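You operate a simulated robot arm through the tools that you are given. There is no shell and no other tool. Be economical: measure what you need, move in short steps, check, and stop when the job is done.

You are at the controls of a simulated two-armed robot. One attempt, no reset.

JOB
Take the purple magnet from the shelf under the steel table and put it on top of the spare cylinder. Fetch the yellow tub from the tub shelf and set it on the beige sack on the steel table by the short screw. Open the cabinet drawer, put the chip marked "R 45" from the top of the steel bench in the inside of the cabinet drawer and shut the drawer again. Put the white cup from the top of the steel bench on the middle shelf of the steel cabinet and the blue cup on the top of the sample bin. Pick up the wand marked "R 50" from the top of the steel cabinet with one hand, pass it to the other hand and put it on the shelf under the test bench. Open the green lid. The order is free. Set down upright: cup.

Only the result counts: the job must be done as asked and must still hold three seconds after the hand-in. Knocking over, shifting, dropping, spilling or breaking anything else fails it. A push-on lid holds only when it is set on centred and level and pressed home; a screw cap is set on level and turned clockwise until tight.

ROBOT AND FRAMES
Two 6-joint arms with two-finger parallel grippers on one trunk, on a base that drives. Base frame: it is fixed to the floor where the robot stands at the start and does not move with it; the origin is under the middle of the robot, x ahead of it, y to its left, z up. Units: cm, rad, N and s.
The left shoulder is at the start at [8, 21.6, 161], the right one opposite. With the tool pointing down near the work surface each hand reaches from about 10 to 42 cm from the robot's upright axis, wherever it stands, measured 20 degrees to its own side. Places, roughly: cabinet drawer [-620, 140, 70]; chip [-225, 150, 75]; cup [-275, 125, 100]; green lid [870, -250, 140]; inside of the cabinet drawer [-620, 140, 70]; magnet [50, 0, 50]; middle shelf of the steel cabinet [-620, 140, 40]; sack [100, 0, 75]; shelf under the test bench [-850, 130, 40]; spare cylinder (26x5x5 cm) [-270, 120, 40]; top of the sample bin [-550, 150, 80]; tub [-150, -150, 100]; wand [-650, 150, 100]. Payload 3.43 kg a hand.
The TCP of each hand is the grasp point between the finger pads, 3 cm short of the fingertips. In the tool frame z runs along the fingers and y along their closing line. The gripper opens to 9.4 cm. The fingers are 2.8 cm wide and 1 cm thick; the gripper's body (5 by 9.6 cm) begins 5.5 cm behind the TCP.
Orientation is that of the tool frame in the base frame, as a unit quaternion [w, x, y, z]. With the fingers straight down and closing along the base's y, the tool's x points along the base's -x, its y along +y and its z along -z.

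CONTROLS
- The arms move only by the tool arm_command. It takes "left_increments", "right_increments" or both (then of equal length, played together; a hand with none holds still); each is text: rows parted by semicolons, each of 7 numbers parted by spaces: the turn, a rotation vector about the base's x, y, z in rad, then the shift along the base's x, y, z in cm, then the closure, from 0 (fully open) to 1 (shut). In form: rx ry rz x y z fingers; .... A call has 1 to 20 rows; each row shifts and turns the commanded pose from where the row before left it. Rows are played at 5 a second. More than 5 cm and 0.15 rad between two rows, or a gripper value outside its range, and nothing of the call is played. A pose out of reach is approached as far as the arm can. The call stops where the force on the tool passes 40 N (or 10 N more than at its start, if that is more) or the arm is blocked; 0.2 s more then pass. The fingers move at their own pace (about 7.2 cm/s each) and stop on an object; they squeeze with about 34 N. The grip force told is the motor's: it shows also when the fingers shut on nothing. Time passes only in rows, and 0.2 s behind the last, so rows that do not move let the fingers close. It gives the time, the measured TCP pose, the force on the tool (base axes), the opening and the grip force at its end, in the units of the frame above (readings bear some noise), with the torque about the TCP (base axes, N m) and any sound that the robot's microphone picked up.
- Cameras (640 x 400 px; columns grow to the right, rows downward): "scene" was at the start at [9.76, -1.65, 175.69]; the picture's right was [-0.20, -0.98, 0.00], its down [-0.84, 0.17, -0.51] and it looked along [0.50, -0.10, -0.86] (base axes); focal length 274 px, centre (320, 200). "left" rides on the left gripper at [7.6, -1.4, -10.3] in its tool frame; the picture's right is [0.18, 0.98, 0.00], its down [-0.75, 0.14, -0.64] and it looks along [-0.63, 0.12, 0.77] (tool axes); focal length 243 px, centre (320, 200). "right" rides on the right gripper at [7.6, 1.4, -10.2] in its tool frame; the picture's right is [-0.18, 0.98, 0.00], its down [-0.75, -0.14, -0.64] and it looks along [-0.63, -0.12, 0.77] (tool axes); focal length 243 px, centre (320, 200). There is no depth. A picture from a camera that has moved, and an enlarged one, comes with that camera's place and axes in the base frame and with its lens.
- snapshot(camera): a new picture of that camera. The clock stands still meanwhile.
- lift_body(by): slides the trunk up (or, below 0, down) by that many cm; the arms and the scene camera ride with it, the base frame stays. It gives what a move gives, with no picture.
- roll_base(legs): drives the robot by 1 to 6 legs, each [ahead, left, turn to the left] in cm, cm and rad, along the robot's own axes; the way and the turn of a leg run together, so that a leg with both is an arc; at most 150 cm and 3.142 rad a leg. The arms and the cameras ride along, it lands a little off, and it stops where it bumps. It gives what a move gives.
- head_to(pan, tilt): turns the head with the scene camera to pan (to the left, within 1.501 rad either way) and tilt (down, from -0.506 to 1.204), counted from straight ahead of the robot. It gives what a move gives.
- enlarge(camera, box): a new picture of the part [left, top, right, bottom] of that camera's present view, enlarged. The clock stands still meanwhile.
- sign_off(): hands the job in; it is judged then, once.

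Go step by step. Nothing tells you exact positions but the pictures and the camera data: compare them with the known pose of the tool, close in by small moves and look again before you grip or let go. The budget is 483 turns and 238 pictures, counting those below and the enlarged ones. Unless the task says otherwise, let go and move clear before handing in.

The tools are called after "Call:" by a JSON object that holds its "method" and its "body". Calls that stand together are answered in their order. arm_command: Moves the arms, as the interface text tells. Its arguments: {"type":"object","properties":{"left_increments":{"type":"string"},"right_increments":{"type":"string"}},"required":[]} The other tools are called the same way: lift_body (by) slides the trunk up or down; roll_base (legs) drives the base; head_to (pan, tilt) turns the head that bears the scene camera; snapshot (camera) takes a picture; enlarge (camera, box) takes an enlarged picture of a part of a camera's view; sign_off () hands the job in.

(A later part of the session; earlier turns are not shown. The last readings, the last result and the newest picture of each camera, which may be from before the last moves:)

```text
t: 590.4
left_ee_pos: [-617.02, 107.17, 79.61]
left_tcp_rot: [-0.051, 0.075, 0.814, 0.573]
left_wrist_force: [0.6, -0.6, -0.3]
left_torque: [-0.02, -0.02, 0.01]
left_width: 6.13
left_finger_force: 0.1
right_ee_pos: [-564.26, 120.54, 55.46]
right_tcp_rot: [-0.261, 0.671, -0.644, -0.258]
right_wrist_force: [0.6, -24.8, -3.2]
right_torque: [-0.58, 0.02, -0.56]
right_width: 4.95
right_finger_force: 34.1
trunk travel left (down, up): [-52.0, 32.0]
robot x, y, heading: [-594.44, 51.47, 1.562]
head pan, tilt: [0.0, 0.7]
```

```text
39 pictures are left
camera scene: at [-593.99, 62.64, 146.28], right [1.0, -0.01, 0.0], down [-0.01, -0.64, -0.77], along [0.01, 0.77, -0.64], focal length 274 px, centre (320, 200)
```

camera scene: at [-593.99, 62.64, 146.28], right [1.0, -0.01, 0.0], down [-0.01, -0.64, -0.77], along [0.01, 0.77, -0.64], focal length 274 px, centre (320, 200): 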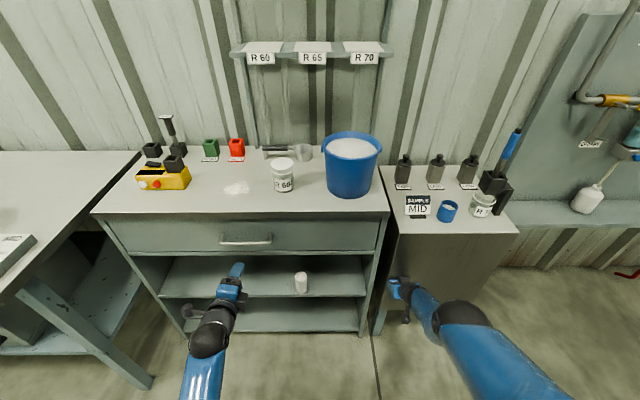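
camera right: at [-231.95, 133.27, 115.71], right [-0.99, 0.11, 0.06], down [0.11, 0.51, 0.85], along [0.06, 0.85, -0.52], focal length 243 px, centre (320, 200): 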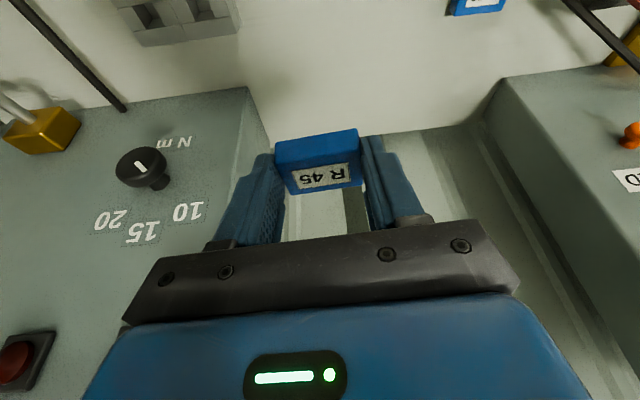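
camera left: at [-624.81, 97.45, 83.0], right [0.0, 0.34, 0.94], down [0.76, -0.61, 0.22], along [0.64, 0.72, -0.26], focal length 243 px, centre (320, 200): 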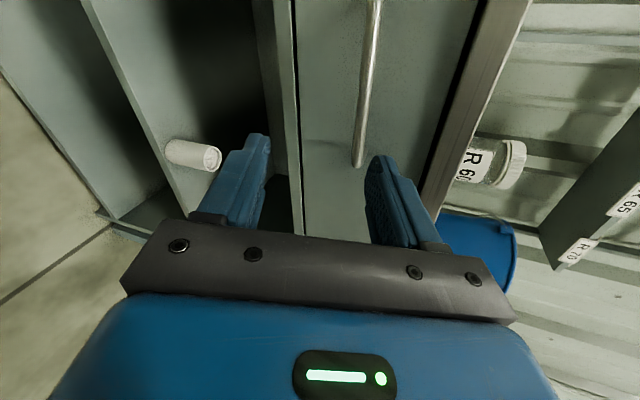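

The right hand hadn't folded and touches the bin front; I back off immediately and re-command the right hand into a reachable tucked pose.

Call:
{"method": "roll_base", "body": {"legs": [[-14, 0, 0.009]]}}

Call:
{"method": "arm_command", "body": {"right_increments": "0 0 0 0 4 0 1;0 0 0 0 4 0 1;0 0 0 0 4 0 1;0 0 0 0 4 0 1;0 0 0 0 4 0 1"}}

Call:
{"method": "enlarge", "body": {"camera": "scene", "box": [340, 130, 560, 320]}}

```text
t: 591.8
left_ee_pos: [-617.51, 93.42, 79.55]
left_tcp_rot: [-0.053, 0.071, 0.815, 0.572]
left_wrist_force: [-1.1, 0.3, 0.3]
left_torque: [-0.01, 0.01, 0.05]
left_width: 6.13
left_finger_force: 0.0
right_ee_pos: [-564.84, 106.9, 55.34]
right_tcp_rot: [-0.26, 0.673, -0.642, -0.258]
right_wrist_force: [0.0, -0.1, -0.4]
right_torque: [-0.02, -0.02, -0.01]
right_width: 4.89
right_finger_force: 34.2
trunk travel left (down, up): [-52.0, 32.0]
robot x, y, heading: [-594.2, 37.83, 1.573]
head pan, tilt: [0.0, 0.7]
```

```text
t: 593.0
left_ee_pos: [-617.35, 93.23, 79.66]
left_tcp_rot: [-0.054, 0.071, 0.814, 0.574]
left_wrist_force: [0.2, -0.3, -0.6]
left_torque: [-0.03, 0.01, -0.01]
left_width: 6.12
left_finger_force: 0.0
right_ee_pos: [-564.32, 112.14, 60.77]
right_tcp_rot: [-0.26, 0.673, -0.643, -0.258]
right_wrist_force: [-0.3, 0.5, -0.6]
right_torque: [-0.04, 0.02, 0.01]
right_width: 4.89
right_finger_force: 33.8
right hand out of reach, approached as far as the arm can: row 1, 2, 3, 4, 5
trunk travel left (down, up): [-52.0, 32.0]
robot x, y, heading: [-594.4, 37.89, 1.574]
head pan, tilt: [0.0, 0.7]
```

```text
2.11 times, centred on (450, 225) of scene
camera zoom: at [-594.1, 48.91, 146.27], right [1.0, 0.0, 0.0], down [0.0, -0.64, -0.77], along [0.0, 0.77, -0.64], focal length 576 px, centre (46, 147)
```

zoom: 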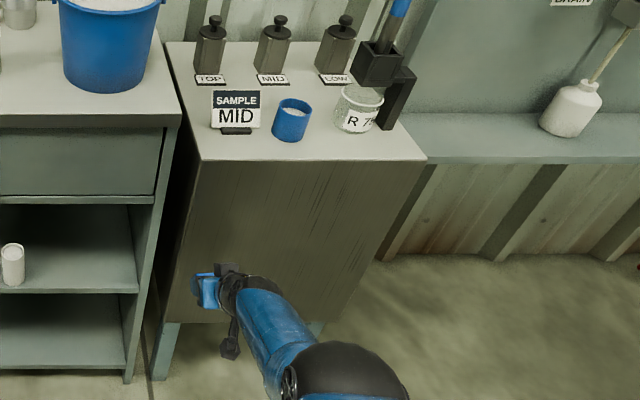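

Call:
{"method": "arm_command", "body": {"right_increments": "0 0 0 0 2 -3 1;0 0 0 0 2 -3 1;0 0 0 0 2 -3 1;0 0 0 0 2 -3 1;0 0 0 0 1 -3 1"}}

```text
t: 594.1
left_ee_pos: [-617.47, 93.32, 79.63]
left_tcp_rot: [-0.053, 0.071, 0.815, 0.573]
left_wrist_force: [0.1, 0.8, -0.3]
left_torque: [-0.01, -0.01, -0.01]
left_width: 6.13
left_finger_force: 0.1
right_ee_pos: [-563.47, 111.26, 59.92]
right_tcp_rot: [-0.261, 0.672, -0.643, -0.258]
right_wrist_force: [0.0, -0.4, 0.3]
right_torque: [-0.02, -0.02, 0.03]
right_width: 4.88
right_finger_force: 34.5
right hand out of reach, approached as far as the arm can: row 1, 2, 3, 4, 5
trunk travel left (down, up): [-52.0, 32.0]
robot x, y, heading: [-594.36, 37.69, 1.57]
head pan, tilt: [0.0, 0.7]
```

Call:
{"method": "arm_command", "body": {"right_increments": "0 0 0 4 3 0 1;0 0 0 4 3 0 1;0 0 0 4 3 0 1;0 0 0 4 3 0 1;0 0 0 4 3 0 1;0 0 0 4 3 0 1"}}

```text
t: 595.5
left_ee_pos: [-617.5, 93.24, 79.59]
left_tcp_rot: [-0.053, 0.071, 0.815, 0.572]
left_wrist_force: [0.3, 0.0, 0.2]
left_torque: [0.01, -0.01, -0.02]
left_width: 6.1
left_finger_force: 0.0
right_ee_pos: [-549.35, 111.56, 66.22]
right_tcp_rot: [-0.259, 0.674, -0.642, -0.258]
right_wrist_force: [-0.5, -0.4, -0.4]
right_torque: [-0.04, -0.01, -0.01]
right_width: 4.89
right_finger_force: 34.0
right hand out of reach, approached as far as the arm can: row 1, 2, 3, 4, 5, 6
trunk travel left (down, up): [-52.0, 32.0]
robot x, y, heading: [-594.67, 38.12, 1.572]
head pan, tilt: [0.0, 0.7]
```

Call:
{"method": "arm_command", "body": {"right_increments": "0 0 0 -2.4 -3.3 2.5 1;0 0 0 -2.4 -3.3 2.5 1;0 0 0 -2.4 -3.3 2.5 1;0 0 0 -2.4 -3.3 2.5 1;0 0 0 -2.4 -3.3 2.5 1;0 0 0 -2.4 -3.3 2.5 1;0 0 0 -2.4 -3.3 2.5 1;0 0 0 -2.4 -3.3 2.5 1;0 0 0 -2.4 -3.3 2.5 1"}}

```text
t: 597.5
left_ee_pos: [-617.56, 93.17, 79.51]
left_tcp_rot: [-0.053, 0.072, 0.815, 0.573]
left_wrist_force: [-0.5, 0.6, 0.0]
left_torque: [0.02, 0.0, -0.02]
left_width: 6.14
left_finger_force: 0.0
right_ee_pos: [-557.62, 114.14, 65.64]
right_tcp_rot: [-0.259, 0.674, -0.642, -0.258]
right_wrist_force: [0.5, -0.7, -0.2]
right_torque: [0.0, 0.02, 0.02]
right_width: 4.87
right_finger_force: 33.8
right hand out of reach, approached as far as the arm can: row 1, 2, 3, 4, 5, 6, 7, 8, 9
trunk travel left (down, up): [-52.0, 32.0]
robot x, y, heading: [-594.59, 37.64, 1.571]
head pan, tilt: [0.0, 0.7]
```

Call:
{"method": "arm_command", "body": {"right_increments": "0 0 0 -0.8 -3.3 3 1;0 0 0 -0.8 -3.3 3 1;0 0 0 -0.8 -3.3 3 1;0 0 0 -0.8 -3.3 3 1;0 0 0 -0.8 -3.3 3 1;0 0 0 -0.8 -3.3 3 1"}}

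```text
t: 599.0
left_ee_pos: [-617.56, 93.16, 79.51]
left_tcp_rot: [-0.054, 0.072, 0.815, 0.573]
left_wrist_force: [0.7, -0.1, 0.5]
left_torque: [0.0, 0.04, 0.01]
left_width: 6.1
left_finger_force: 0.1
right_ee_pos: [-556.35, 115.42, 68.48]
right_tcp_rot: [-0.259, 0.674, -0.642, -0.258]
right_wrist_force: [0.1, 0.1, -0.2]
right_torque: [-0.01, -0.04, 0.0]
right_width: 4.89
right_finger_force: 34.2
right hand out of reach, approached as far as the arm can: row 1, 2, 3, 4, 5, 6
trunk travel left (down, up): [-52.0, 32.0]
robot x, y, heading: [-594.04, 37.75, 1.565]
head pan, tilt: [0.0, 0.7]
```

The right arm seems stuck fully stretched. I back well away from furniture to untangle it safely.

Call:
{"method": "roll_base", "body": {"legs": [[-70, 0, 0.006]]}}

Call:
{"method": "arm_command", "body": {"right_increments": "0 0 0 0 0 4.5 1;0 0 0 0 0 4.5 1;0 0 0 0 0 4.5 1;0 0 0 0 0 4.5 1;0 0 0 0 0 4.5 1;0 0 0 0 0 4.5 1"}}

Call:
{"method": "snapshot", "body": {"camera": "scene"}}

```text
t: 602.3
left_ee_pos: [-622.89, 33.24, 79.43]
left_tcp_rot: [-0.071, 0.044, 0.817, 0.571]
left_wrist_force: [-0.4, -0.6, 0.0]
left_torque: [-0.02, -0.01, 0.01]
left_width: 6.12
left_finger_force: 0.1
right_ee_pos: [-563.22, 59.67, 68.44]
right_tcp_rot: [-0.25, 0.696, -0.619, -0.266]
right_wrist_force: [-0.9, 0.2, -1.4]
right_torque: [0.0, 0.01, -0.01]
right_width: 4.89
right_finger_force: 33.8
trunk travel left (down, up): [-52.0, 32.0]
robot x, y, heading: [-595.39, -20.78, 1.636]
head pan, tilt: [0.0, 0.7]
stopped in leg 1: the robot was blocked; the commanded pose is now the measured one
```

```text
t: 603.7
left_ee_pos: [-622.74, 33.05, 79.55]
left_tcp_rot: [-0.073, 0.042, 0.817, 0.571]
left_wrist_force: [0.0, -0.3, -0.4]
left_torque: [-0.01, 0.02, -0.01]
left_width: 6.12
left_finger_force: 0.2
right_ee_pos: [-561.28, 68.21, 92.57]
right_tcp_rot: [-0.25, 0.695, -0.619, -0.266]
right_wrist_force: [0.1, 0.0, -0.3]
right_torque: [-0.02, 0.0, -0.02]
right_width: 4.87
right_finger_force: 34.1
right hand out of reach, approached as far as the arm can: row 1, 2, 3, 4, 5, 6
trunk travel left (down, up): [-52.0, 32.0]
robot x, y, heading: [-595.65, -20.78, 1.639]
head pan, tilt: [0.0, 0.7]
```

```text
37 pictures are left
camera scene: at [-596.51, -9.6, 146.27], right [1.0, 0.07, 0.0], down [0.04, -0.64, -0.77], along [-0.05, 0.76, -0.64], focal length 274 px, centre (320, 200)
```

scene: 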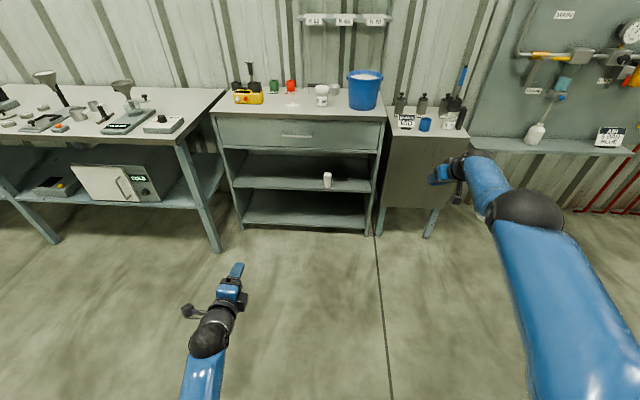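

The blocked stop reset the commanded pose to the measured one. Now I try pulling the right hand straight back.

Call:
{"method": "arm_command", "body": {"right_increments": "0 0 0 0 -4 0 1;0 0 0 0 -4 0 1;0 0 0 0 -4 0 1;0 0 0 0 -4 0 1;0 0 0 0 -4 0 1;0 0 0 0 -4 0 1;0 0 0 0 -4 0 1"}}

```text
t: 605.3
left_ee_pos: [-622.65, 33.23, 79.55]
left_tcp_rot: [-0.073, 0.044, 0.816, 0.571]
left_wrist_force: [0.7, -0.6, 1.4]
left_torque: [-0.01, 0.03, -0.05]
left_width: 6.1
left_finger_force: 0.1
right_ee_pos: [-554.46, 65.14, 87.31]
right_tcp_rot: [-0.25, 0.695, -0.618, -0.267]
right_wrist_force: [0.3, 0.7, -0.3]
right_torque: [0.0, 0.0, 0.01]
right_width: 4.88
right_finger_force: 34.3
right hand out of reach, approached as far as the arm can: row 1, 2, 3, 4, 5, 6, 7
trunk travel left (down, up): [-52.0, 32.0]
robot x, y, heading: [-595.79, -20.64, 1.643]
head pan, tilt: [0.0, 0.7]
```

Call:
{"method": "arm_command", "body": {"right_increments": "0 0 0 0 0 -4.5 1;0 0 0 0 0 -4.5 1;0 0 0 0 0 -4.5 1;0 0 0 0 0 -4.5 1;0 0 0 0 0 -4.5 1;0 0 0 0 0 -4.5 1"}}

```text
t: 606.7
left_ee_pos: [-622.73, 33.16, 79.67]
left_tcp_rot: [-0.072, 0.044, 0.816, 0.571]
left_wrist_force: [-1.2, -0.4, 0.2]
left_torque: [0.03, 0.0, 0.01]
left_width: 6.12
left_finger_force: 0.1
right_ee_pos: [-554.88, 56.42, 67.53]
right_tcp_rot: [-0.251, 0.695, -0.618, -0.267]
right_wrist_force: [0.0, 0.1, 0.6]
right_torque: [0.02, 0.0, 0.0]
right_width: 4.89
right_finger_force: 33.9
right hand out of reach, approached as far as the arm can: row 1, 2, 3, 4, 5, 6
trunk travel left (down, up): [-52.0, 32.0]
robot x, y, heading: [-596.37, -20.91, 1.639]
head pan, tilt: [0.0, 0.7]
```

Call:
{"method": "arm_command", "body": {"right_increments": "0 0 0 4 -2 0 1;0 0 0 4 -2 0 1;0 0 0 4 -2 0 1;0 0 0 4 -2 0 1;0 0 0 4 -2 0 1;0 0 0 4 -2 0 1"}}

```text
t: 608.1
left_ee_pos: [-622.74, 32.98, 79.64]
left_tcp_rot: [-0.073, 0.043, 0.816, 0.571]
left_wrist_force: [0.2, 0.0, 0.8]
left_torque: [-0.01, -0.06, 0.02]
left_width: 6.1
left_finger_force: 0.0
right_ee_pos: [-532.8, 42.13, 68.44]
right_tcp_rot: [-0.25, 0.695, -0.619, -0.268]
right_wrist_force: [-0.1, -0.1, -1.0]
right_torque: [0.01, 0.02, -0.02]
right_width: 4.88
right_finger_force: 33.9
right hand out of reach, approached as far as the arm can: row 4, 5, 6
trunk travel left (down, up): [-52.0, 32.0]
robot x, y, heading: [-595.94, -20.75, 1.637]
head pan, tilt: [0.0, 0.7]
```

Call:
{"method": "arm_command", "body": {"right_increments": "0 0 0 -3 2 0 1;0 0 0 -3 2 0 1;0 0 0 -3 2 0 1"}}

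```text
t: 608.9
left_ee_pos: [-622.8, 33.17, 79.53]
left_tcp_rot: [-0.072, 0.043, 0.817, 0.57]
left_wrist_force: [-0.1, -0.2, -0.4]
left_torque: [0.0, -0.05, 0.0]
left_width: 6.11
left_finger_force: 0.0
right_ee_pos: [-541.94, 48.24, 68.66]
right_tcp_rot: [-0.252, 0.694, -0.619, -0.267]
right_wrist_force: [0.2, 0.0, -1.1]
right_torque: [0.0, -0.02, 0.05]
right_width: 4.89
right_finger_force: 34.7
trunk travel left (down, up): [-52.0, 32.0]
robot x, y, heading: [-595.9, -20.69, 1.637]
head pan, tilt: [0.0, 0.7]
```

The right arm is in another elbow branch. I stretch it out in front of its shoulder, then pull up and back with a flatter tool to flip it.

Call:
{"method": "arm_command", "body": {"right_increments": "0 0 0 -4 2.5 -1 1;0 0 0 -4 2.5 -1 1;0 0 0 -4 2.5 -1 1;0 0 0 -4 2.5 -1 1;0 0 0 -4 2.5 -1 1;0 0 0 -4 2.5 -1 1;0 0 0 -4 2.5 -1 1;0 0 0 -4 2.5 -1 1;0.14 0 0 0 1 2 1;0.14 0 0 0 1 3 1;0.14 0 0 0 0 4 1;0.14 0 0 0 -1 4 1;0 0 0 0 -2 4 1;0 0 0 0 -3 3 1;0 0 0 0 -4 2 1;0 0 0 0 -4 2 1"}}

Call:
{"method": "snapshot", "body": {"camera": "scene"}}

```text
t: 612.3
left_ee_pos: [-622.75, 33.1, 79.65]
left_tcp_rot: [-0.072, 0.042, 0.817, 0.571]
left_wrist_force: [-0.6, 0.3, 0.6]
left_torque: [0.02, -0.02, 0.0]
left_width: 6.09
left_finger_force: 0.1
right_ee_pos: [-567.85, 65.55, 77.19]
right_tcp_rot: [-0.433, 0.599, -0.521, -0.428]
right_wrist_force: [0.1, 0.2, -0.4]
right_torque: [-0.02, 0.01, -0.03]
right_width: 4.86
right_finger_force: 33.9
right hand out of reach, approached as far as the arm can: row 3, 4, 5, 6, 7, 8, 9, 10, 11, 12, 13, 14, 15, 16
trunk travel left (down, up): [-52.0, 32.0]
robot x, y, heading: [-596.12, -20.88, 1.641]
head pan, tilt: [0.0, 0.7]
```

```text
36 pictures are left
camera scene: at [-596.52, -9.46, 146.26], right [1.0, 0.07, 0.0], down [0.04, -0.64, -0.76], along [-0.05, 0.76, -0.64], focal length 274 px, centre (320, 200)
```

scene: 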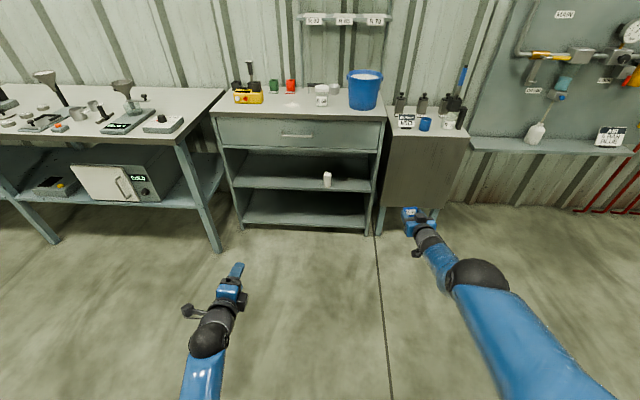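

Call:
{"method": "arm_command", "body": {"right_increments": "0 0 0 0 -2 4.5 1;0 0 0 0 -2 4.5 1;0 0 0 0 -2 4.5 1;0 0 0 0 -2 4.5 1;0 0 0 0 -2 4.5 1;0 0 0 0 -2 4.5 1;0 0 0 0 -2 4.5 1;0 0 0 0 -2 4.5 1"}}

```text
t: 614.1
left_ee_pos: [-622.85, 33.07, 79.61]
left_tcp_rot: [-0.073, 0.042, 0.817, 0.571]
left_wrist_force: [0.3, 0.3, -0.2]
left_torque: [0.0, 0.04, -0.03]
left_width: 6.12
left_finger_force: 0.0
right_ee_pos: [-571.77, 75.1, 100.27]
right_tcp_rot: [-0.433, 0.599, -0.521, -0.428]
right_wrist_force: [0.0, -0.4, -1.3]
right_torque: [0.02, 0.01, 0.01]
right_width: 4.88
right_finger_force: 33.8
right hand out of reach, approached as far as the arm can: row 1, 2, 3, 4, 5, 6, 7, 8
trunk travel left (down, up): [-52.0, 32.0]
robot x, y, heading: [-595.99, -20.6, 1.639]
head pan, tilt: [0.0, 0.7]
```

Call:
{"method": "arm_command", "body": {"right_increments": "0 0 0 3 -2.5 0 1;0 0 0 3 -2.5 0 1;0 0 0 3 -2.5 0 1;0 0 0 3 -2.5 0 1;0 0 0 3 -2.5 0 1;0 0 0 3 -2.5 0 1;0 0 0 3 -2.5 0 1;0 0 0 3 -2.5 0 1;0 0 0 3 -2.5 0 1;0 0 0 3 -2.5 0 1"}}

Call:
{"method": "snapshot", "body": {"camera": "scene"}}

```text
t: 616.3
left_ee_pos: [-622.62, 33.02, 79.67]
left_tcp_rot: [-0.073, 0.043, 0.816, 0.571]
left_wrist_force: [-0.7, 0.1, -0.5]
left_torque: [-0.01, -0.01, -0.01]
left_width: 6.11
left_finger_force: 0.1
right_ee_pos: [-537.81, 62.44, 97.46]
right_tcp_rot: [-0.432, 0.599, -0.521, -0.428]
right_wrist_force: [-0.1, 0.4, -1.9]
right_torque: [0.01, -0.03, 0.0]
right_width: 4.89
right_finger_force: 34.0
right hand out of reach, approached as far as the arm can: row 1, 2, 3, 4, 5, 6, 7, 8, 9, 10
trunk travel left (down, up): [-52.0, 32.0]
robot x, y, heading: [-595.62, -20.8, 1.635]
head pan, tilt: [0.0, 0.7]
```

```text
35 pictures are left
camera scene: at [-596.34, -9.57, 146.28], right [1.0, 0.07, 0.0], down [0.04, -0.64, -0.77], along [-0.05, 0.76, -0.64], focal length 274 px, centre (320, 200)
```

scene: 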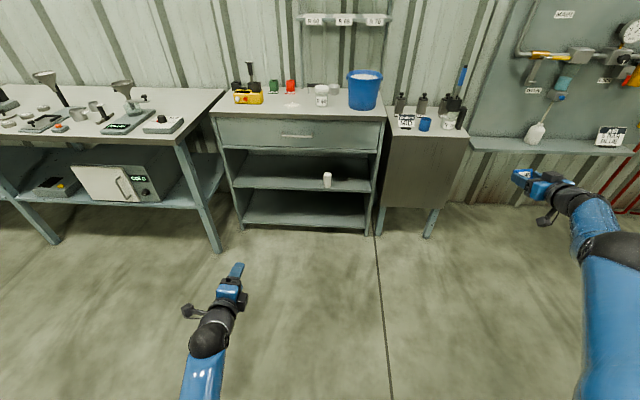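

The right arm stays stretched, but base and trunk can position it. I swing it out to the right side first, so the left hand can open the drawer.

Call:
{"method": "arm_command", "body": {"right_increments": "0 0 -0.09 3.5 -3 0 1;0 0 -0.09 3.5 -3 0 1;0 0 -0.09 3.5 -3 0 1;0 0 -0.09 3.5 -3 0 1;0 0 -0.09 3.5 -3 0 1;0 0 -0.09 3.5 -3 0 1;0 0 -0.09 3.5 -3 0 1;0 0 -0.09 3.5 -3 0 1;0 0 -0.09 3 -3.5 0 1;0 0 -0.09 3 -3.5 0 1;0 0 -0.09 3 -3.5 0 1;0 0 -0.09 3 -3.5 0 1"}}

```text
t: 618.9
left_ee_pos: [-622.67, 32.96, 79.65]
left_tcp_rot: [-0.073, 0.043, 0.817, 0.571]
left_wrist_force: [0.7, 0.5, -0.4]
left_torque: [-0.02, 0.0, 0.0]
left_width: 6.15
left_finger_force: 0.1
right_ee_pos: [-496.43, 23.04, 95.46]
right_tcp_rot: [0.591, -0.244, 0.755, 0.144]
right_wrist_force: [0.5, 0.0, -0.3]
right_torque: [-0.01, 0.04, 0.0]
right_width: 4.87
right_finger_force: 33.9
right hand out of reach, approached as far as the arm can: row 1, 2, 3, 4, 5, 8, 10, 11, 12
trunk travel left (down, up): [-52.0, 32.0]
robot x, y, heading: [-596.07, -20.25, 1.644]
head pan, tilt: [0.0, 0.7]
```

Call:
{"method": "arm_command", "body": {"right_increments": "0 0 0 -3.8 -2.2 0 1;0 0 0 -3.8 -2.2 0 1;0 0 0 -3.8 -2.2 0 1;0 0 0 -3.8 -2.2 0 1;0 0 0 -3.8 -2.2 0 1"}}

```text
t: 620.1
left_ee_pos: [-622.72, 33.05, 79.65]
left_tcp_rot: [-0.073, 0.043, 0.817, 0.571]
left_wrist_force: [0.1, -0.1, -0.4]
left_torque: [-0.02, 0.02, 0.0]
left_width: 6.1
left_finger_force: 0.1
right_ee_pos: [-496.5, 23.22, 95.47]
right_tcp_rot: [0.591, -0.246, 0.754, 0.145]
right_wrist_force: [-0.3, 0.0, -1.4]
right_torque: [0.03, 0.04, -0.03]
right_width: 4.89
right_finger_force: 34.3
right hand out of reach, approached as far as the arm can: row 1, 2, 3, 4, 5
trunk travel left (down, up): [-52.0, 32.0]
robot x, y, heading: [-595.92, -20.6, 1.639]
head pan, tilt: [0.0, 0.7]
```

Call:
{"method": "arm_command", "body": {"right_increments": "0 0 0 -1.5 -0.8 -4.2 1;0 0 0 -1.5 -0.8 -4.2 1;0 0 0 -1.5 -0.8 -4.2 1;0 0 0 -1.5 -0.8 -4.2 1"}}

```text
t: 621.1
left_ee_pos: [-622.69, 33.06, 79.54]
left_tcp_rot: [-0.073, 0.043, 0.816, 0.572]
left_wrist_force: [0.7, 0.4, 0.4]
left_torque: [0.04, 0.01, -0.01]
left_width: 6.12
left_finger_force: 0.0
right_ee_pos: [-502.66, 19.87, 78.83]
right_tcp_rot: [0.59, -0.248, 0.755, 0.142]
right_wrist_force: [0.3, -0.5, -0.1]
right_torque: [-0.02, 0.03, 0.02]
right_width: 4.9
right_finger_force: 34.3
trunk travel left (down, up): [-52.0, 32.0]
robot x, y, heading: [-596.06, -20.74, 1.638]
head pan, tilt: [0.0, 0.7]
```

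Call:
{"method": "arm_command", "body": {"right_increments": "0 0 0 -3.4 -1.9 -2.5 1;0 0 0 -3.4 -1.9 -2.5 1;0 0 0 -3.4 -1.9 -2.5 1;0 0 0 -3.4 -1.9 -2.5 1;0 0 0 -3.4 -1.9 -2.5 1;0 0 0 -3.4 -1.9 -2.5 1"}}

```text
t: 622.5
left_ee_pos: [-622.66, 33.11, 79.66]
left_tcp_rot: [-0.071, 0.043, 0.816, 0.572]
left_wrist_force: [-0.2, -0.3, 0.1]
left_torque: [0.02, -0.01, 0.01]
left_width: 6.11
left_finger_force: 0.1
right_ee_pos: [-522.91, 8.37, 63.69]
right_tcp_rot: [0.592, -0.245, 0.754, 0.145]
right_wrist_force: [-1.1, 0.0, -0.3]
right_torque: [0.03, -0.01, -0.04]
right_width: 4.87
right_finger_force: 33.9
trunk travel left (down, up): [-52.0, 32.0]
robot x, y, heading: [-595.96, -20.64, 1.64]
head pan, tilt: [0.0, 0.7]
```

It's unlocking. I keep folding inward and up.

Call:
{"method": "arm_command", "body": {"right_increments": "0 0 0 -1.5 0 3 1;0 0 0 -1.5 0 3 1;0 0 0 -1.5 0 3 1;0 0 0 -1.5 0 3 1;0 0 0 -1.5 0 3 1"}}

```text
t: 623.7
left_ee_pos: [-622.84, 33.02, 79.48]
left_tcp_rot: [-0.072, 0.043, 0.816, 0.572]
left_wrist_force: [0.6, -0.6, 0.3]
left_torque: [0.0, 0.01, -0.02]
left_width: 6.09
left_finger_force: 0.1
right_ee_pos: [-530.63, 8.57, 78.84]
right_tcp_rot: [0.592, -0.246, 0.754, 0.145]
right_wrist_force: [-0.1, 0.3, -1.1]
right_torque: [-0.03, 0.03, 0.02]
right_width: 4.87
right_finger_force: 34.3
trunk travel left (down, up): [-52.0, 32.0]
robot x, y, heading: [-595.82, -20.41, 1.639]
head pan, tilt: [0.0, 0.7]
```

Unlocked. I bring the right hand back in front, tool forward.

Call:
{"method": "arm_command", "body": {"right_increments": "0 0 0.09 -3.6 2 -0.3 1;0 0 0.09 -3.6 2 -0.3 1;0 0 0.09 -3.6 2 -0.3 1;0 0 0.09 -3.6 2 -0.3 1;0 0 0.09 -3.6 2 -0.3 1;0 0 0.09 -3.6 2 -0.3 1;0 0 0.09 -3.6 2 -0.3 1;0 0 0.09 -3.6 2 -0.3 1;0 0 0.09 -3.6 2 -0.3 1;0 0 0.09 -3.6 2 -0.3 1;0 0 0.09 -3 2 0 1;0 0 0.09 -3 2 0 1"}}

Call:
{"method": "snapshot", "body": {"camera": "scene"}}

```text
t: 624.7
left_ee_pos: [-622.77, 33.11, 79.53]
left_tcp_rot: [-0.072, 0.043, 0.817, 0.57]
left_wrist_force: [-0.3, 0.1, 0.3]
left_torque: [-0.02, -0.03, 0.01]
left_width: 6.1
left_finger_force: 0.1
right_ee_pos: [-539.84, 19.71, 84.38]
right_tcp_rot: [0.618, -0.363, 0.651, 0.25]
right_wrist_force: [-0.3, -0.7, -0.3]
right_torque: [0.02, -0.02, -0.02]
right_width: 4.88
right_finger_force: 33.8
trunk travel left (down, up): [-52.0, 32.0]
robot x, y, heading: [-595.64, -20.82, 1.637]
head pan, tilt: [0.0, 0.7]
stopped in row 5 (right hand): the arm was blocked; the commanded pose is now the measured one
```

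```text
34 pictures are left
camera scene: at [-596.53, -9.48, 146.23], right [1.0, 0.07, 0.0], down [0.04, -0.64, -0.76], along [-0.05, 0.76, -0.64], focal length 274 px, centre (320, 200)
```

scene: 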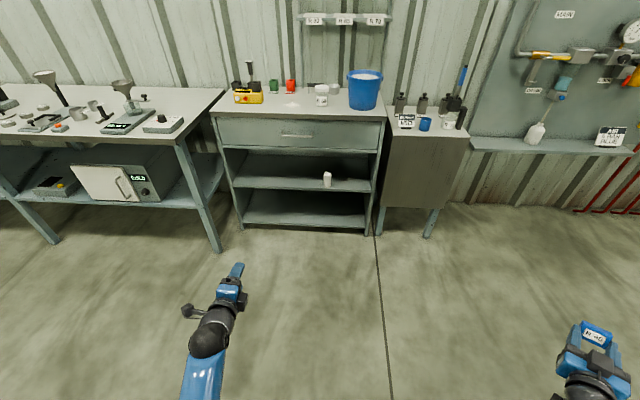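

Call:
{"method": "arm_command", "body": {"right_increments": "0 0 0 0 4 0 1;0 0 0 0 4 0 1;0 0 0 0 4 -1 1;0 0 0 0 4 -1 1;0 0 0.08 -3 2 -1 1;0 0 0.08 -3 2 -1 1;0 0 0.08 -3 2 0 1;0 0 0.08 -3 2 0 1;0 0 0.08 -3 0 0 1;0 0 0.08 -3 0 0 1"}}

```text
t: 626.9
left_ee_pos: [-622.74, 33.15, 79.57]
left_tcp_rot: [-0.072, 0.043, 0.816, 0.572]
left_wrist_force: [-0.1, 0.6, -0.3]
left_torque: [-0.02, 0.01, -0.03]
left_width: 6.12
left_finger_force: 0.1
right_ee_pos: [-557.96, 43.72, 80.38]
right_tcp_rot: [0.54, -0.509, 0.546, 0.389]
right_wrist_force: [-0.5, 0.3, -0.5]
right_torque: [-0.02, 0.03, -0.01]
right_width: 4.89
right_finger_force: 34.2
trunk travel left (down, up): [-52.0, 32.0]
robot x, y, heading: [-595.91, -20.56, 1.638]
head pan, tilt: [0.0, 0.7]
```

Call:
{"method": "arm_command", "body": {"right_increments": "-0.1 0 0 -3 -2 -1 1;-0.1 0 0 -3 -2 -1 1;-0.1 0 0 -3 -2 -1 1;-0.1 0 0 -3 -2 -1 1;-0.1 0 0 -3 -2 -1 1;-0.1 0 0 0 -2 0 1"}}

Call:
{"method": "snapshot", "body": {"camera": "scene"}}

```text
t: 628.3
left_ee_pos: [-622.69, 32.98, 79.6]
left_tcp_rot: [-0.073, 0.044, 0.816, 0.571]
left_wrist_force: [-0.2, 0.1, -0.9]
left_torque: [0.01, 0.01, 0.01]
left_width: 6.12
left_finger_force: 0.1
right_ee_pos: [-572.61, 31.58, 75.26]
right_tcp_rot: [-0.365, 0.646, -0.637, -0.21]
right_wrist_force: [0.1, -0.3, 0.1]
right_torque: [0.02, 0.01, -0.02]
right_width: 4.89
right_finger_force: 34.2
trunk travel left (down, up): [-52.0, 32.0]
robot x, y, heading: [-595.97, -20.63, 1.641]
head pan, tilt: [0.0, 0.7]
```

```text
33 pictures are left
camera scene: at [-596.46, -9.54, 146.27], right [1.0, 0.07, 0.0], down [0.04, -0.64, -0.77], along [-0.05, 0.76, -0.64], focal length 274 px, centre (320, 200)
```

scene: 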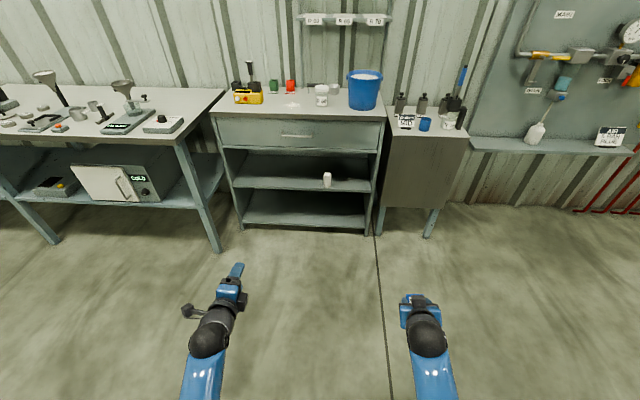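

The right arm is back to normal with the chip. Now the drawer: I straighten the heading and roll up to the handle.

Call:
{"method": "roll_base", "body": {"legs": [[0, 0, -0.068], [72, 0, 0]]}}

Call:
{"method": "snapshot", "body": {"camera": "left"}}

Call:
{"method": "snapshot", "body": {"camera": "scene"}}

```text
t: 632.6
left_ee_pos: [-620.61, 105.73, 79.68]
left_tcp_rot: [-0.058, 0.064, 0.815, 0.574]
left_wrist_force: [-0.5, 0.3, 0.8]
left_torque: [-0.01, -0.03, 0.0]
left_width: 6.13
left_finger_force: 0.1
right_ee_pos: [-570.61, 101.79, 75.25]
right_tcp_rot: [0.371, -0.628, 0.653, 0.201]
right_wrist_force: [-0.1, -0.3, -1.0]
right_torque: [-0.04, 0.0, 0.02]
right_width: 4.89
right_finger_force: 33.9
trunk travel left (down, up): [-52.0, 32.0]
robot x, y, heading: [-596.18, 50.68, 1.587]
head pan, tilt: [0.0, 0.7]
```

```text
32 pictures are left
camera left: at [-628.2, 95.78, 82.96], right [-0.01, 0.34, 0.94], down [0.78, -0.59, 0.22], along [0.63, 0.74, -0.26], focal length 243 px, centre (320, 200)
```

left: 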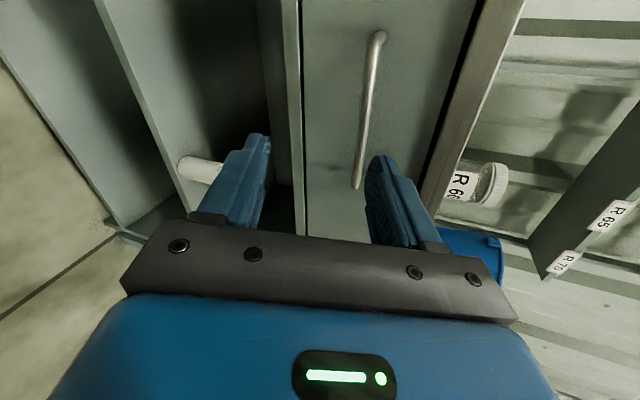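

```text
31 pictures are left
camera scene: at [-596.49, 61.87, 146.27], right [1.0, 0.02, 0.0], down [0.01, -0.64, -0.77], along [-0.01, 0.76, -0.64], focal length 274 px, centre (320, 200)
```

scene: 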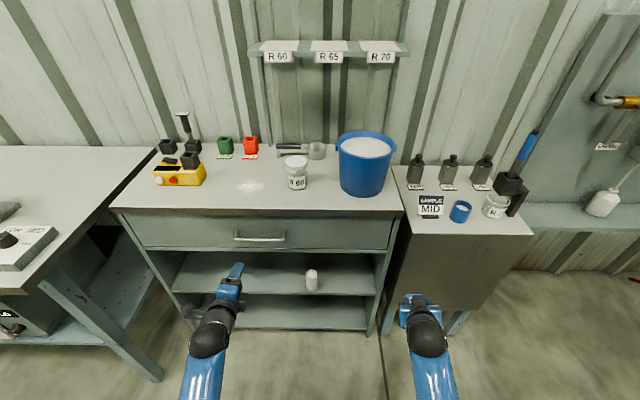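

I move in on the handle and close on it.

Call:
{"method": "arm_command", "body": {"left_increments": "0 0 0 1 4 -0.2 0.35;0 0 0 1 4 -0.2 0.35;0 0 0 1 4 -0.2 0.35;0 0 0 0.2 3.6 0 0.35;0 0 0 0 0 0 0.35"}}

Call:
{"method": "snapshot", "body": {"camera": "left"}}

```text
t: 633.9
left_ee_pos: [-617.43, 121.43, 79.21]
left_tcp_rot: [-0.058, 0.065, 0.815, 0.573]
left_wrist_force: [-0.7, -0.6, 0.2]
left_torque: [0.02, 0.02, -0.01]
left_width: 6.14
left_finger_force: 0.0
right_ee_pos: [-570.67, 101.77, 75.31]
right_tcp_rot: [0.371, -0.629, 0.652, 0.202]
right_wrist_force: [-0.7, -0.2, -0.5]
right_torque: [-0.05, 0.0, 0.01]
right_width: 4.88
right_finger_force: 34.3
trunk travel left (down, up): [-52.0, 32.0]
robot x, y, heading: [-596.52, 50.99, 1.588]
head pan, tilt: [0.0, 0.7]
```

```text
30 pictures are left
camera left: at [-624.94, 111.4, 82.5], right [-0.01, 0.34, 0.94], down [0.78, -0.59, 0.22], along [0.63, 0.74, -0.25], focal length 243 px, centre (320, 200)
```

left: 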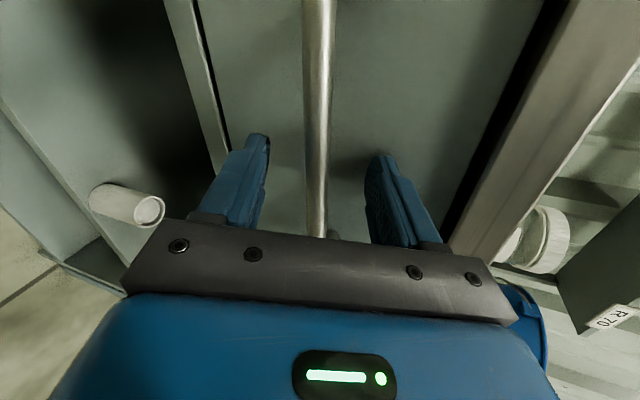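

The bar is between the fingers. I close and pull.

Call:
{"method": "arm_command", "body": {"left_increments": "0 0 0 0 0 0 0.8;0 0 0 0 0 0 1;0 0 0 0 0 0 1;0 0 0 0 0 0 1;0 0 0 0 -1.5 0 1;0 0 0 0 -2.5 0 1;0 0 0 0 -3 0 1;0 0 0 0 -3 0 1;0 0 0 0 -3 0 1"}}

Call:
{"method": "snapshot", "body": {"camera": "scene"}}

```text
t: 635.9
left_ee_pos: [-617.37, 108.23, 79.02]
left_tcp_rot: [-0.058, 0.064, 0.816, 0.572]
left_wrist_force: [0.8, -2.1, -4.1]
left_torque: [0.4, -1.11, 0.52]
left_width: 2.32
left_finger_force: 44.9
right_ee_pos: [-570.8, 101.77, 75.36]
right_tcp_rot: [0.371, -0.629, 0.652, 0.202]
right_wrist_force: [-0.2, 0.1, 0.2]
right_torque: [-0.02, 0.02, 0.01]
right_width: 4.89
right_finger_force: 34.2
trunk travel left (down, up): [-52.0, 32.0]
robot x, y, heading: [-596.19, 50.85, 1.59]
head pan, tilt: [0.0, 0.7]
```

```text
29 pictures are left
camera scene: at [-596.55, 61.8, 146.27], right [1.0, 0.02, 0.0], down [0.01, -0.64, -0.77], along [-0.01, 0.77, -0.64], focal length 274 px, centre (320, 200)
```

scene: 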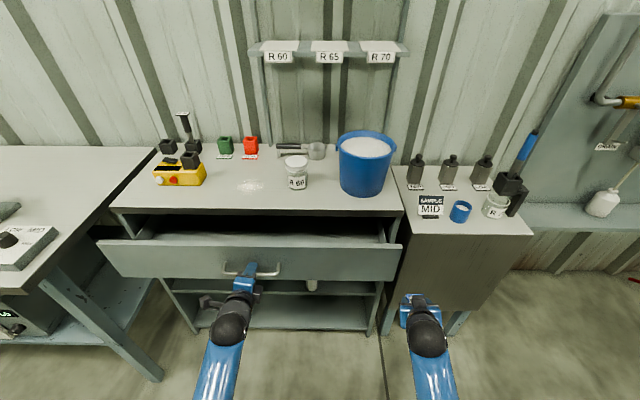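

Drawer opens. I shift the right hand aside, then pull further.

Call:
{"method": "arm_command", "body": {"left_increments": "0 0 0 0 0 0 1;0 0 0 0 0 0 1;0 0 0 0 0 0 1;0 0 0 0 -3 0 1;0 0 0 0 -3 0 1;0 0 0 0 -3 0 1", "right_increments": "0 0 0 4 0 0 1;0 0 0 4 0 0 1;0 0 0 4 0 0 1;0 0 0 0 0 0 1;0 0 0 0 0 0 1;0 0 0 0 0 0 1"}}

Call:
{"method": "enlarge", "body": {"camera": "scene", "box": [80, 180, 440, 340]}}

```text
t: 637.2
left_ee_pos: [-617.37, 99.18, 79.0]
left_tcp_rot: [-0.058, 0.064, 0.817, 0.571]
left_wrist_force: [5.6, -2.5, -13.1]
left_torque: [0.38, -1.0, 0.77]
left_width: 2.33
left_finger_force: 45.1
right_ee_pos: [-558.79, 101.84, 75.11]
right_tcp_rot: [0.37, -0.63, 0.652, 0.201]
right_wrist_force: [0.4, 0.7, -0.3]
right_torque: [0.04, -0.01, -0.01]
right_width: 4.87
right_finger_force: 33.7
trunk travel left (down, up): [-52.0, 32.0]
robot x, y, heading: [-596.06, 50.62, 1.582]
head pan, tilt: [0.0, 0.7]
```

```text
1.78 times, centred on (260, 260) of scene
camera zoom: at [-596.5, 61.88, 146.26], right [1.0, 0.02, 0.0], down [0.01, -0.64, -0.76], along [-0.01, 0.76, -0.64], focal length 487 px, centre (427, 93)
```

zoom: 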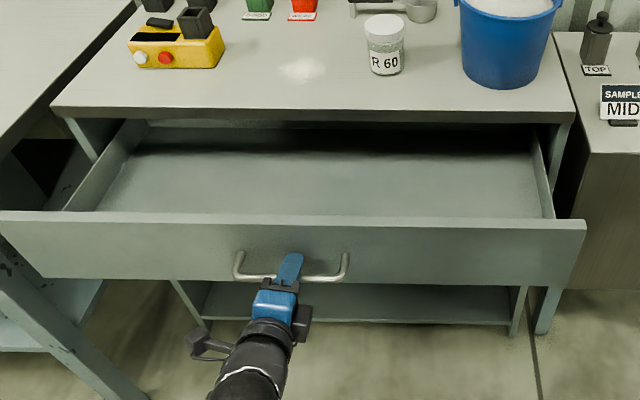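

Drawer open by 22 cm with an empty tray. I release the handle, back the left hand off, raise the trunk and bring the chip over the drawer.

Call:
{"method": "arm_command", "body": {"left_increments": "0 0 0 0 0 0 0.5;0 0 0 0 0 0 0.2;0 0 0 0 0 0 0.2;0 0 0 0 -3 0 0.2;0 0 0 0 -3 0 0.2"}}

Call:
{"method": "lift_body", "body": {"by": 20}}

Call:
{"method": "arm_command", "body": {"right_increments": "0 0 0 -3.5 1.5 0.5 1;0 0 0 -3.5 1.5 0.5 1;0 0 0 -3.5 1.5 0.5 1;0 0 0 -3.5 2 0.5 1;0 0 0 -3.5 2 0 1;0 0 0 -3.5 2 0 1;0 0 0 -3 2 0 1"}}

Call:
{"method": "snapshot", "body": {"camera": "scene"}}

Call:
{"method": "snapshot", "body": {"camera": "right"}}

```text
t: 638.5
left_ee_pos: [-617.43, 93.19, 79.31]
left_tcp_rot: [-0.057, 0.064, 0.815, 0.573]
left_wrist_force: [-0.5, -1.0, -0.3]
left_torque: [-0.02, -0.01, 0.0]
left_width: 7.54
left_finger_force: 0.1
right_ee_pos: [-558.72, 101.84, 75.12]
right_tcp_rot: [0.371, -0.629, 0.652, 0.203]
right_wrist_force: [0.9, -0.6, 0.4]
right_torque: [0.0, 0.03, -0.02]
right_width: 4.89
right_finger_force: 34.1
trunk travel left (down, up): [-52.0, 32.0]
robot x, y, heading: [-596.33, 50.77, 1.587]
head pan, tilt: [0.0, 0.7]
```

```text
t: 640.6
left_ee_pos: [-617.45, 93.37, 99.17]
left_tcp_rot: [-0.059, 0.066, 0.815, 0.572]
left_wrist_force: [-1.3, -0.3, 0.0]
left_torque: [0.01, 0.05, -0.02]
left_width: 7.53
left_finger_force: 0.1
right_ee_pos: [-558.85, 101.88, 95.06]
right_tcp_rot: [0.369, -0.63, 0.652, 0.202]
right_wrist_force: [0.3, -0.7, -0.8]
right_torque: [0.01, 0.02, 0.0]
right_width: 4.87
right_finger_force: 34.2
trunk travel left (down, up): [-72.0, 12.0]
robot x, y, heading: [-596.21, 50.46, 1.584]
head pan, tilt: [0.0, 0.7]
```

```text
t: 642.2
left_ee_pos: [-617.44, 93.28, 99.17]
left_tcp_rot: [-0.057, 0.063, 0.816, 0.572]
left_wrist_force: [-0.4, -0.2, 0.0]
left_torque: [0.01, -0.02, 0.02]
left_width: 7.55
left_finger_force: 0.1
right_ee_pos: [-582.88, 114.48, 96.93]
right_tcp_rot: [0.372, -0.628, 0.653, 0.201]
right_wrist_force: [0.0, 0.2, -0.2]
right_torque: [0.02, -0.02, 0.02]
right_width: 4.92
right_finger_force: 33.7
trunk travel left (down, up): [-72.0, 12.0]
robot x, y, heading: [-596.37, 50.94, 1.588]
head pan, tilt: [0.0, 0.7]
```

```text
27 pictures are left
camera scene: at [-596.62, 62.02, 166.26], right [1.0, 0.02, 0.0], down [0.01, -0.64, -0.76], along [-0.01, 0.76, -0.64], focal length 274 px, centre (320, 200)
```

scene: 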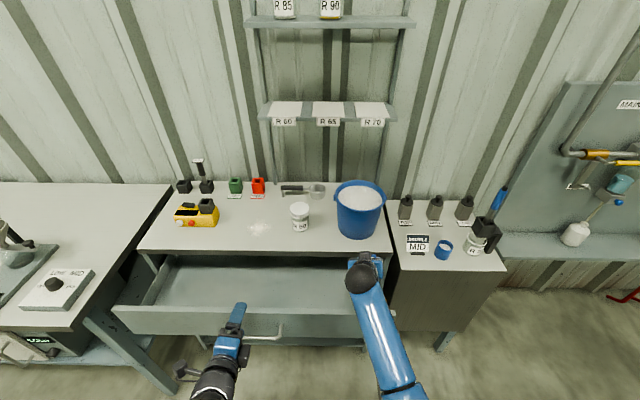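

```text
26 pictures are left
camera right: at [-586.2, 102.13, 97.66], right [-0.97, 0.25, -0.06], down [-0.06, 0.02, 1.0], along [0.25, 0.97, -0.01], focal length 243 px, centre (320, 200)
```

right: 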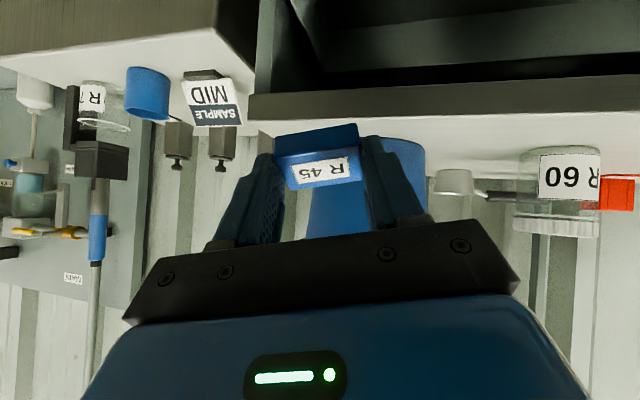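

I centre it over the tray and lower into the drawer.

Call:
{"method": "arm_command", "body": {"right_increments": "0 0 0 -4 0.5 0 1;0 0 0 -4 0.5 0 1;0 0 0 -4 0.5 0 1;0 0 0 0 0.2 -3 1;0 0 0 0 0 -3 1;0 0 0 0 0 -3 1;0 0 0 0 0 -2.5 1"}}

Call:
{"method": "enlarge", "body": {"camera": "scene", "box": [100, 220, 420, 370]}}

Call:
{"method": "snapshot", "body": {"camera": "right"}}

```text
t: 643.8
left_ee_pos: [-617.35, 93.34, 99.14]
left_tcp_rot: [-0.059, 0.064, 0.815, 0.573]
left_wrist_force: [0.7, 0.6, 0.0]
left_torque: [0.01, 0.0, 0.0]
left_width: 7.52
left_finger_force: 0.1
right_ee_pos: [-594.72, 116.03, 85.57]
right_tcp_rot: [0.37, -0.629, 0.653, 0.202]
right_wrist_force: [0.4, -0.8, -0.2]
right_torque: [-0.02, 0.0, -0.03]
right_width: 4.9
right_finger_force: 33.8
trunk travel left (down, up): [-72.0, 12.0]
robot x, y, heading: [-596.28, 50.79, 1.592]
head pan, tilt: [0.0, 0.7]
```

```text
2.00 times, centred on (260, 295) of scene
camera zoom: at [-596.49, 61.92, 166.27], right [1.0, 0.02, 0.0], down [0.01, -0.64, -0.76], along [-0.01, 0.76, -0.64], focal length 548 px, centre (440, 10)
```

zoom: 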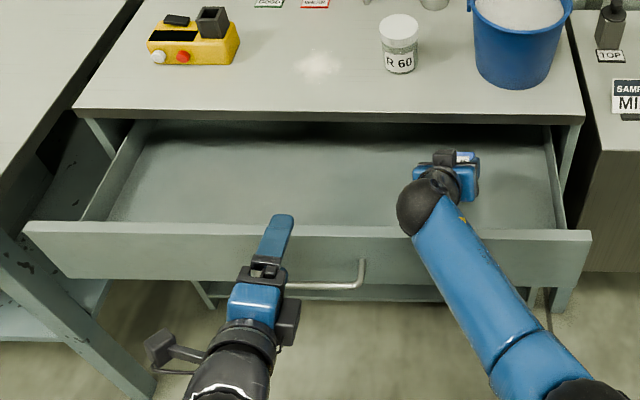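

```text
24 pictures are left
camera right: at [-598.03, 103.62, 86.32], right [-0.97, 0.25, -0.06], down [-0.06, 0.02, 1.0], along [0.25, 0.97, 0.0], focal length 243 px, centre (320, 200)
```

right: 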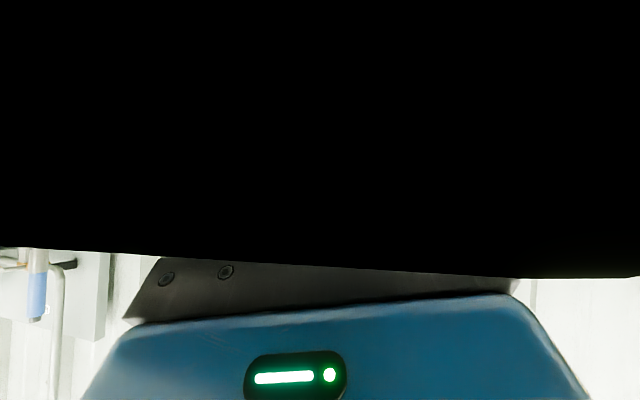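

The right camera overlaps the drawer's front panel; I steepen the tool and shift slightly inward, rising a bit first, then lower again.

Call:
{"method": "arm_command", "body": {"right_increments": "0 0 0 0 0.5 2.5 1;-0.1 0 0 0 0.5 0 1;-0.1 0 0 0 0.5 0 1;-0.1 0 0 0 0.5 0 1;-0.1 0 0 0 0 -2 1;0 0 0 0 0 -3 1;0 0 0 0 0 -2.5 1"}}

Call:
{"method": "snapshot", "body": {"camera": "right"}}

```text
t: 645.4
left_ee_pos: [-617.36, 93.26, 99.25]
left_tcp_rot: [-0.058, 0.063, 0.815, 0.573]
left_wrist_force: [-0.2, -0.2, 0.5]
left_torque: [-0.01, 0.02, -0.02]
left_width: 7.49
left_finger_force: 0.1
right_ee_pos: [-594.51, 117.54, 81.02]
right_tcp_rot: [-0.238, 0.69, -0.68, -0.069]
right_wrist_force: [0.7, 0.6, -0.1]
right_torque: [0.01, -0.01, 0.0]
right_width: 4.89
right_finger_force: 34.4
right hand out of reach, approached as far as the arm can: row 7
trunk travel left (down, up): [-72.0, 12.0]
robot x, y, heading: [-596.48, 50.41, 1.59]
head pan, tilt: [0.0, 0.7]
```

```text
23 pictures are left
camera right: at [-597.9, 106.42, 86.5], right [-0.97, 0.2, -0.15], down [-0.06, 0.41, 0.91], along [0.25, 0.89, -0.38], focal length 243 px, centre (320, 200)
```

right: 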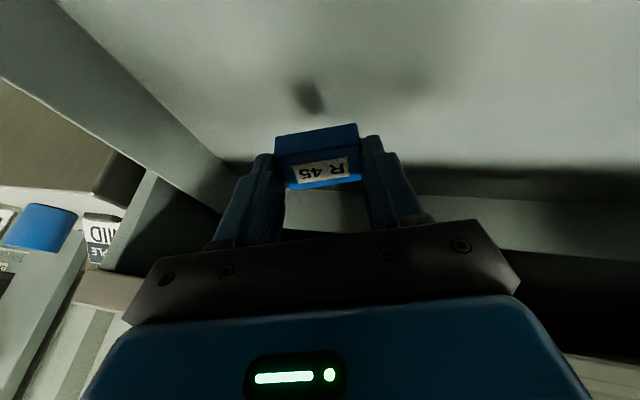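

Inside the tray now. I lower a bit more using the trunk (arm near its limit).

Call:
{"method": "lift_body", "body": {"by": -4}}

Call:
{"method": "snapshot", "body": {"camera": "right"}}

```text
t: 646.2
left_ee_pos: [-617.36, 93.28, 95.17]
left_tcp_rot: [-0.059, 0.065, 0.815, 0.573]
left_wrist_force: [-0.1, -0.6, 0.5]
left_torque: [0.01, -0.01, -0.02]
left_width: 7.53
left_finger_force: 0.0
right_ee_pos: [-594.57, 117.49, 77.08]
right_tcp_rot: [-0.237, 0.69, -0.68, -0.07]
right_wrist_force: [-0.1, 0.1, -0.8]
right_torque: [0.01, 0.01, 0.0]
right_width: 4.88
right_finger_force: 34.2
trunk travel left (down, up): [-68.0, 16.0]
robot x, y, heading: [-596.37, 50.46, 1.591]
head pan, tilt: [0.0, 0.7]
```

```text
22 pictures are left
camera right: at [-597.87, 106.38, 82.53], right [-0.97, 0.2, -0.15], down [-0.06, 0.41, 0.91], along [0.25, 0.89, -0.38], focal length 243 px, centre (320, 200)
```

right: 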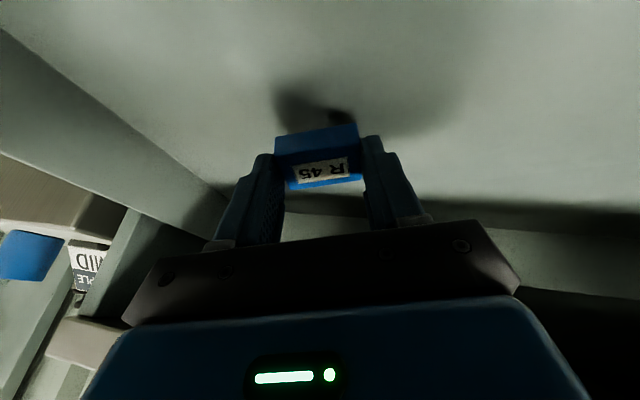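

Call:
{"method": "lift_body", "body": {"by": -1.5}}

Call:
{"method": "arm_command", "body": {"right_increments": "0 0 0 0 0 0 0.6;0 0 0 0 0 0 0.35;0 0 0 0 0 0 0.25;0 0 0 0 0 0 0.25"}}

Call:
{"method": "lift_body", "body": {"by": 18}}

Call:
{"method": "snapshot", "body": {"camera": "right"}}

```text
t: 646.9
left_ee_pos: [-617.31, 93.24, 93.74]
left_tcp_rot: [-0.058, 0.064, 0.815, 0.572]
left_wrist_force: [0.5, 0.1, -1.0]
left_torque: [0.02, 0.01, 0.02]
left_width: 7.55
left_finger_force: 0.1
right_ee_pos: [-594.42, 117.57, 75.47]
right_tcp_rot: [-0.237, 0.691, -0.68, -0.069]
right_wrist_force: [0.5, 0.6, 0.4]
right_torque: [0.01, 0.0, -0.03]
right_width: 4.89
right_finger_force: 34.0
trunk travel left (down, up): [-66.5, 17.5]
robot x, y, heading: [-596.24, 50.89, 1.587]
head pan, tilt: [0.0, 0.7]
```

```text
t: 647.9
left_ee_pos: [-617.45, 93.37, 93.78]
left_tcp_rot: [-0.059, 0.065, 0.815, 0.573]
left_wrist_force: [0.5, 0.1, 0.2]
left_torque: [-0.01, 0.01, 0.0]
left_width: 7.52
left_finger_force: 0.2
right_ee_pos: [-594.63, 117.61, 75.47]
right_tcp_rot: [-0.238, 0.69, -0.68, -0.068]
right_wrist_force: [-0.2, -0.3, -0.5]
right_torque: [-0.03, -0.04, -0.01]
right_width: 7.05
right_finger_force: 0.1
trunk travel left (down, up): [-66.5, 17.5]
robot x, y, heading: [-596.66, 50.56, 1.589]
head pan, tilt: [0.0, 0.7]
```

```text
t: 649.8
left_ee_pos: [-617.38, 93.27, 111.18]
left_tcp_rot: [-0.058, 0.064, 0.815, 0.572]
left_wrist_force: [-0.5, 0.8, 0.1]
left_torque: [-0.02, 0.0, 0.02]
left_width: 7.5
left_finger_force: 0.1
right_ee_pos: [-594.46, 117.6, 93.03]
right_tcp_rot: [-0.238, 0.691, -0.68, -0.068]
right_wrist_force: [-0.1, -0.3, -0.4]
right_torque: [-0.01, 0.02, 0.02]
right_width: 7.06
right_finger_force: 0.1
right hand out of reach, approached as far as the arm can: row 1
trunk travel left (down, up): [-84.0, 0.0]
robot x, y, heading: [-596.3, 50.58, 1.59]
head pan, tilt: [0.0, 0.7]
```

```text
21 pictures are left
camera right: at [-597.88, 106.4, 98.5], right [-0.97, 0.2, -0.15], down [-0.06, 0.41, 0.91], along [0.25, 0.89, -0.38], focal length 243 px, centre (320, 200)
```

right: 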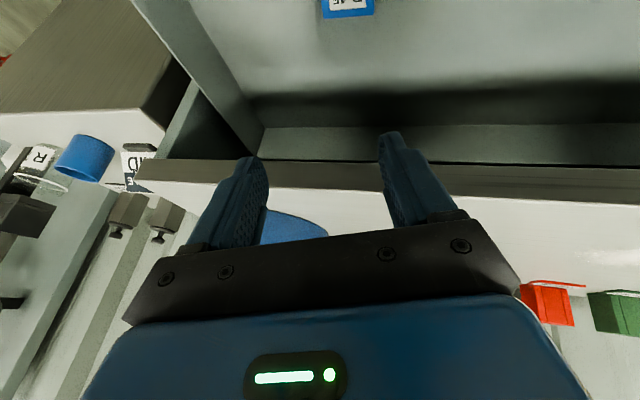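

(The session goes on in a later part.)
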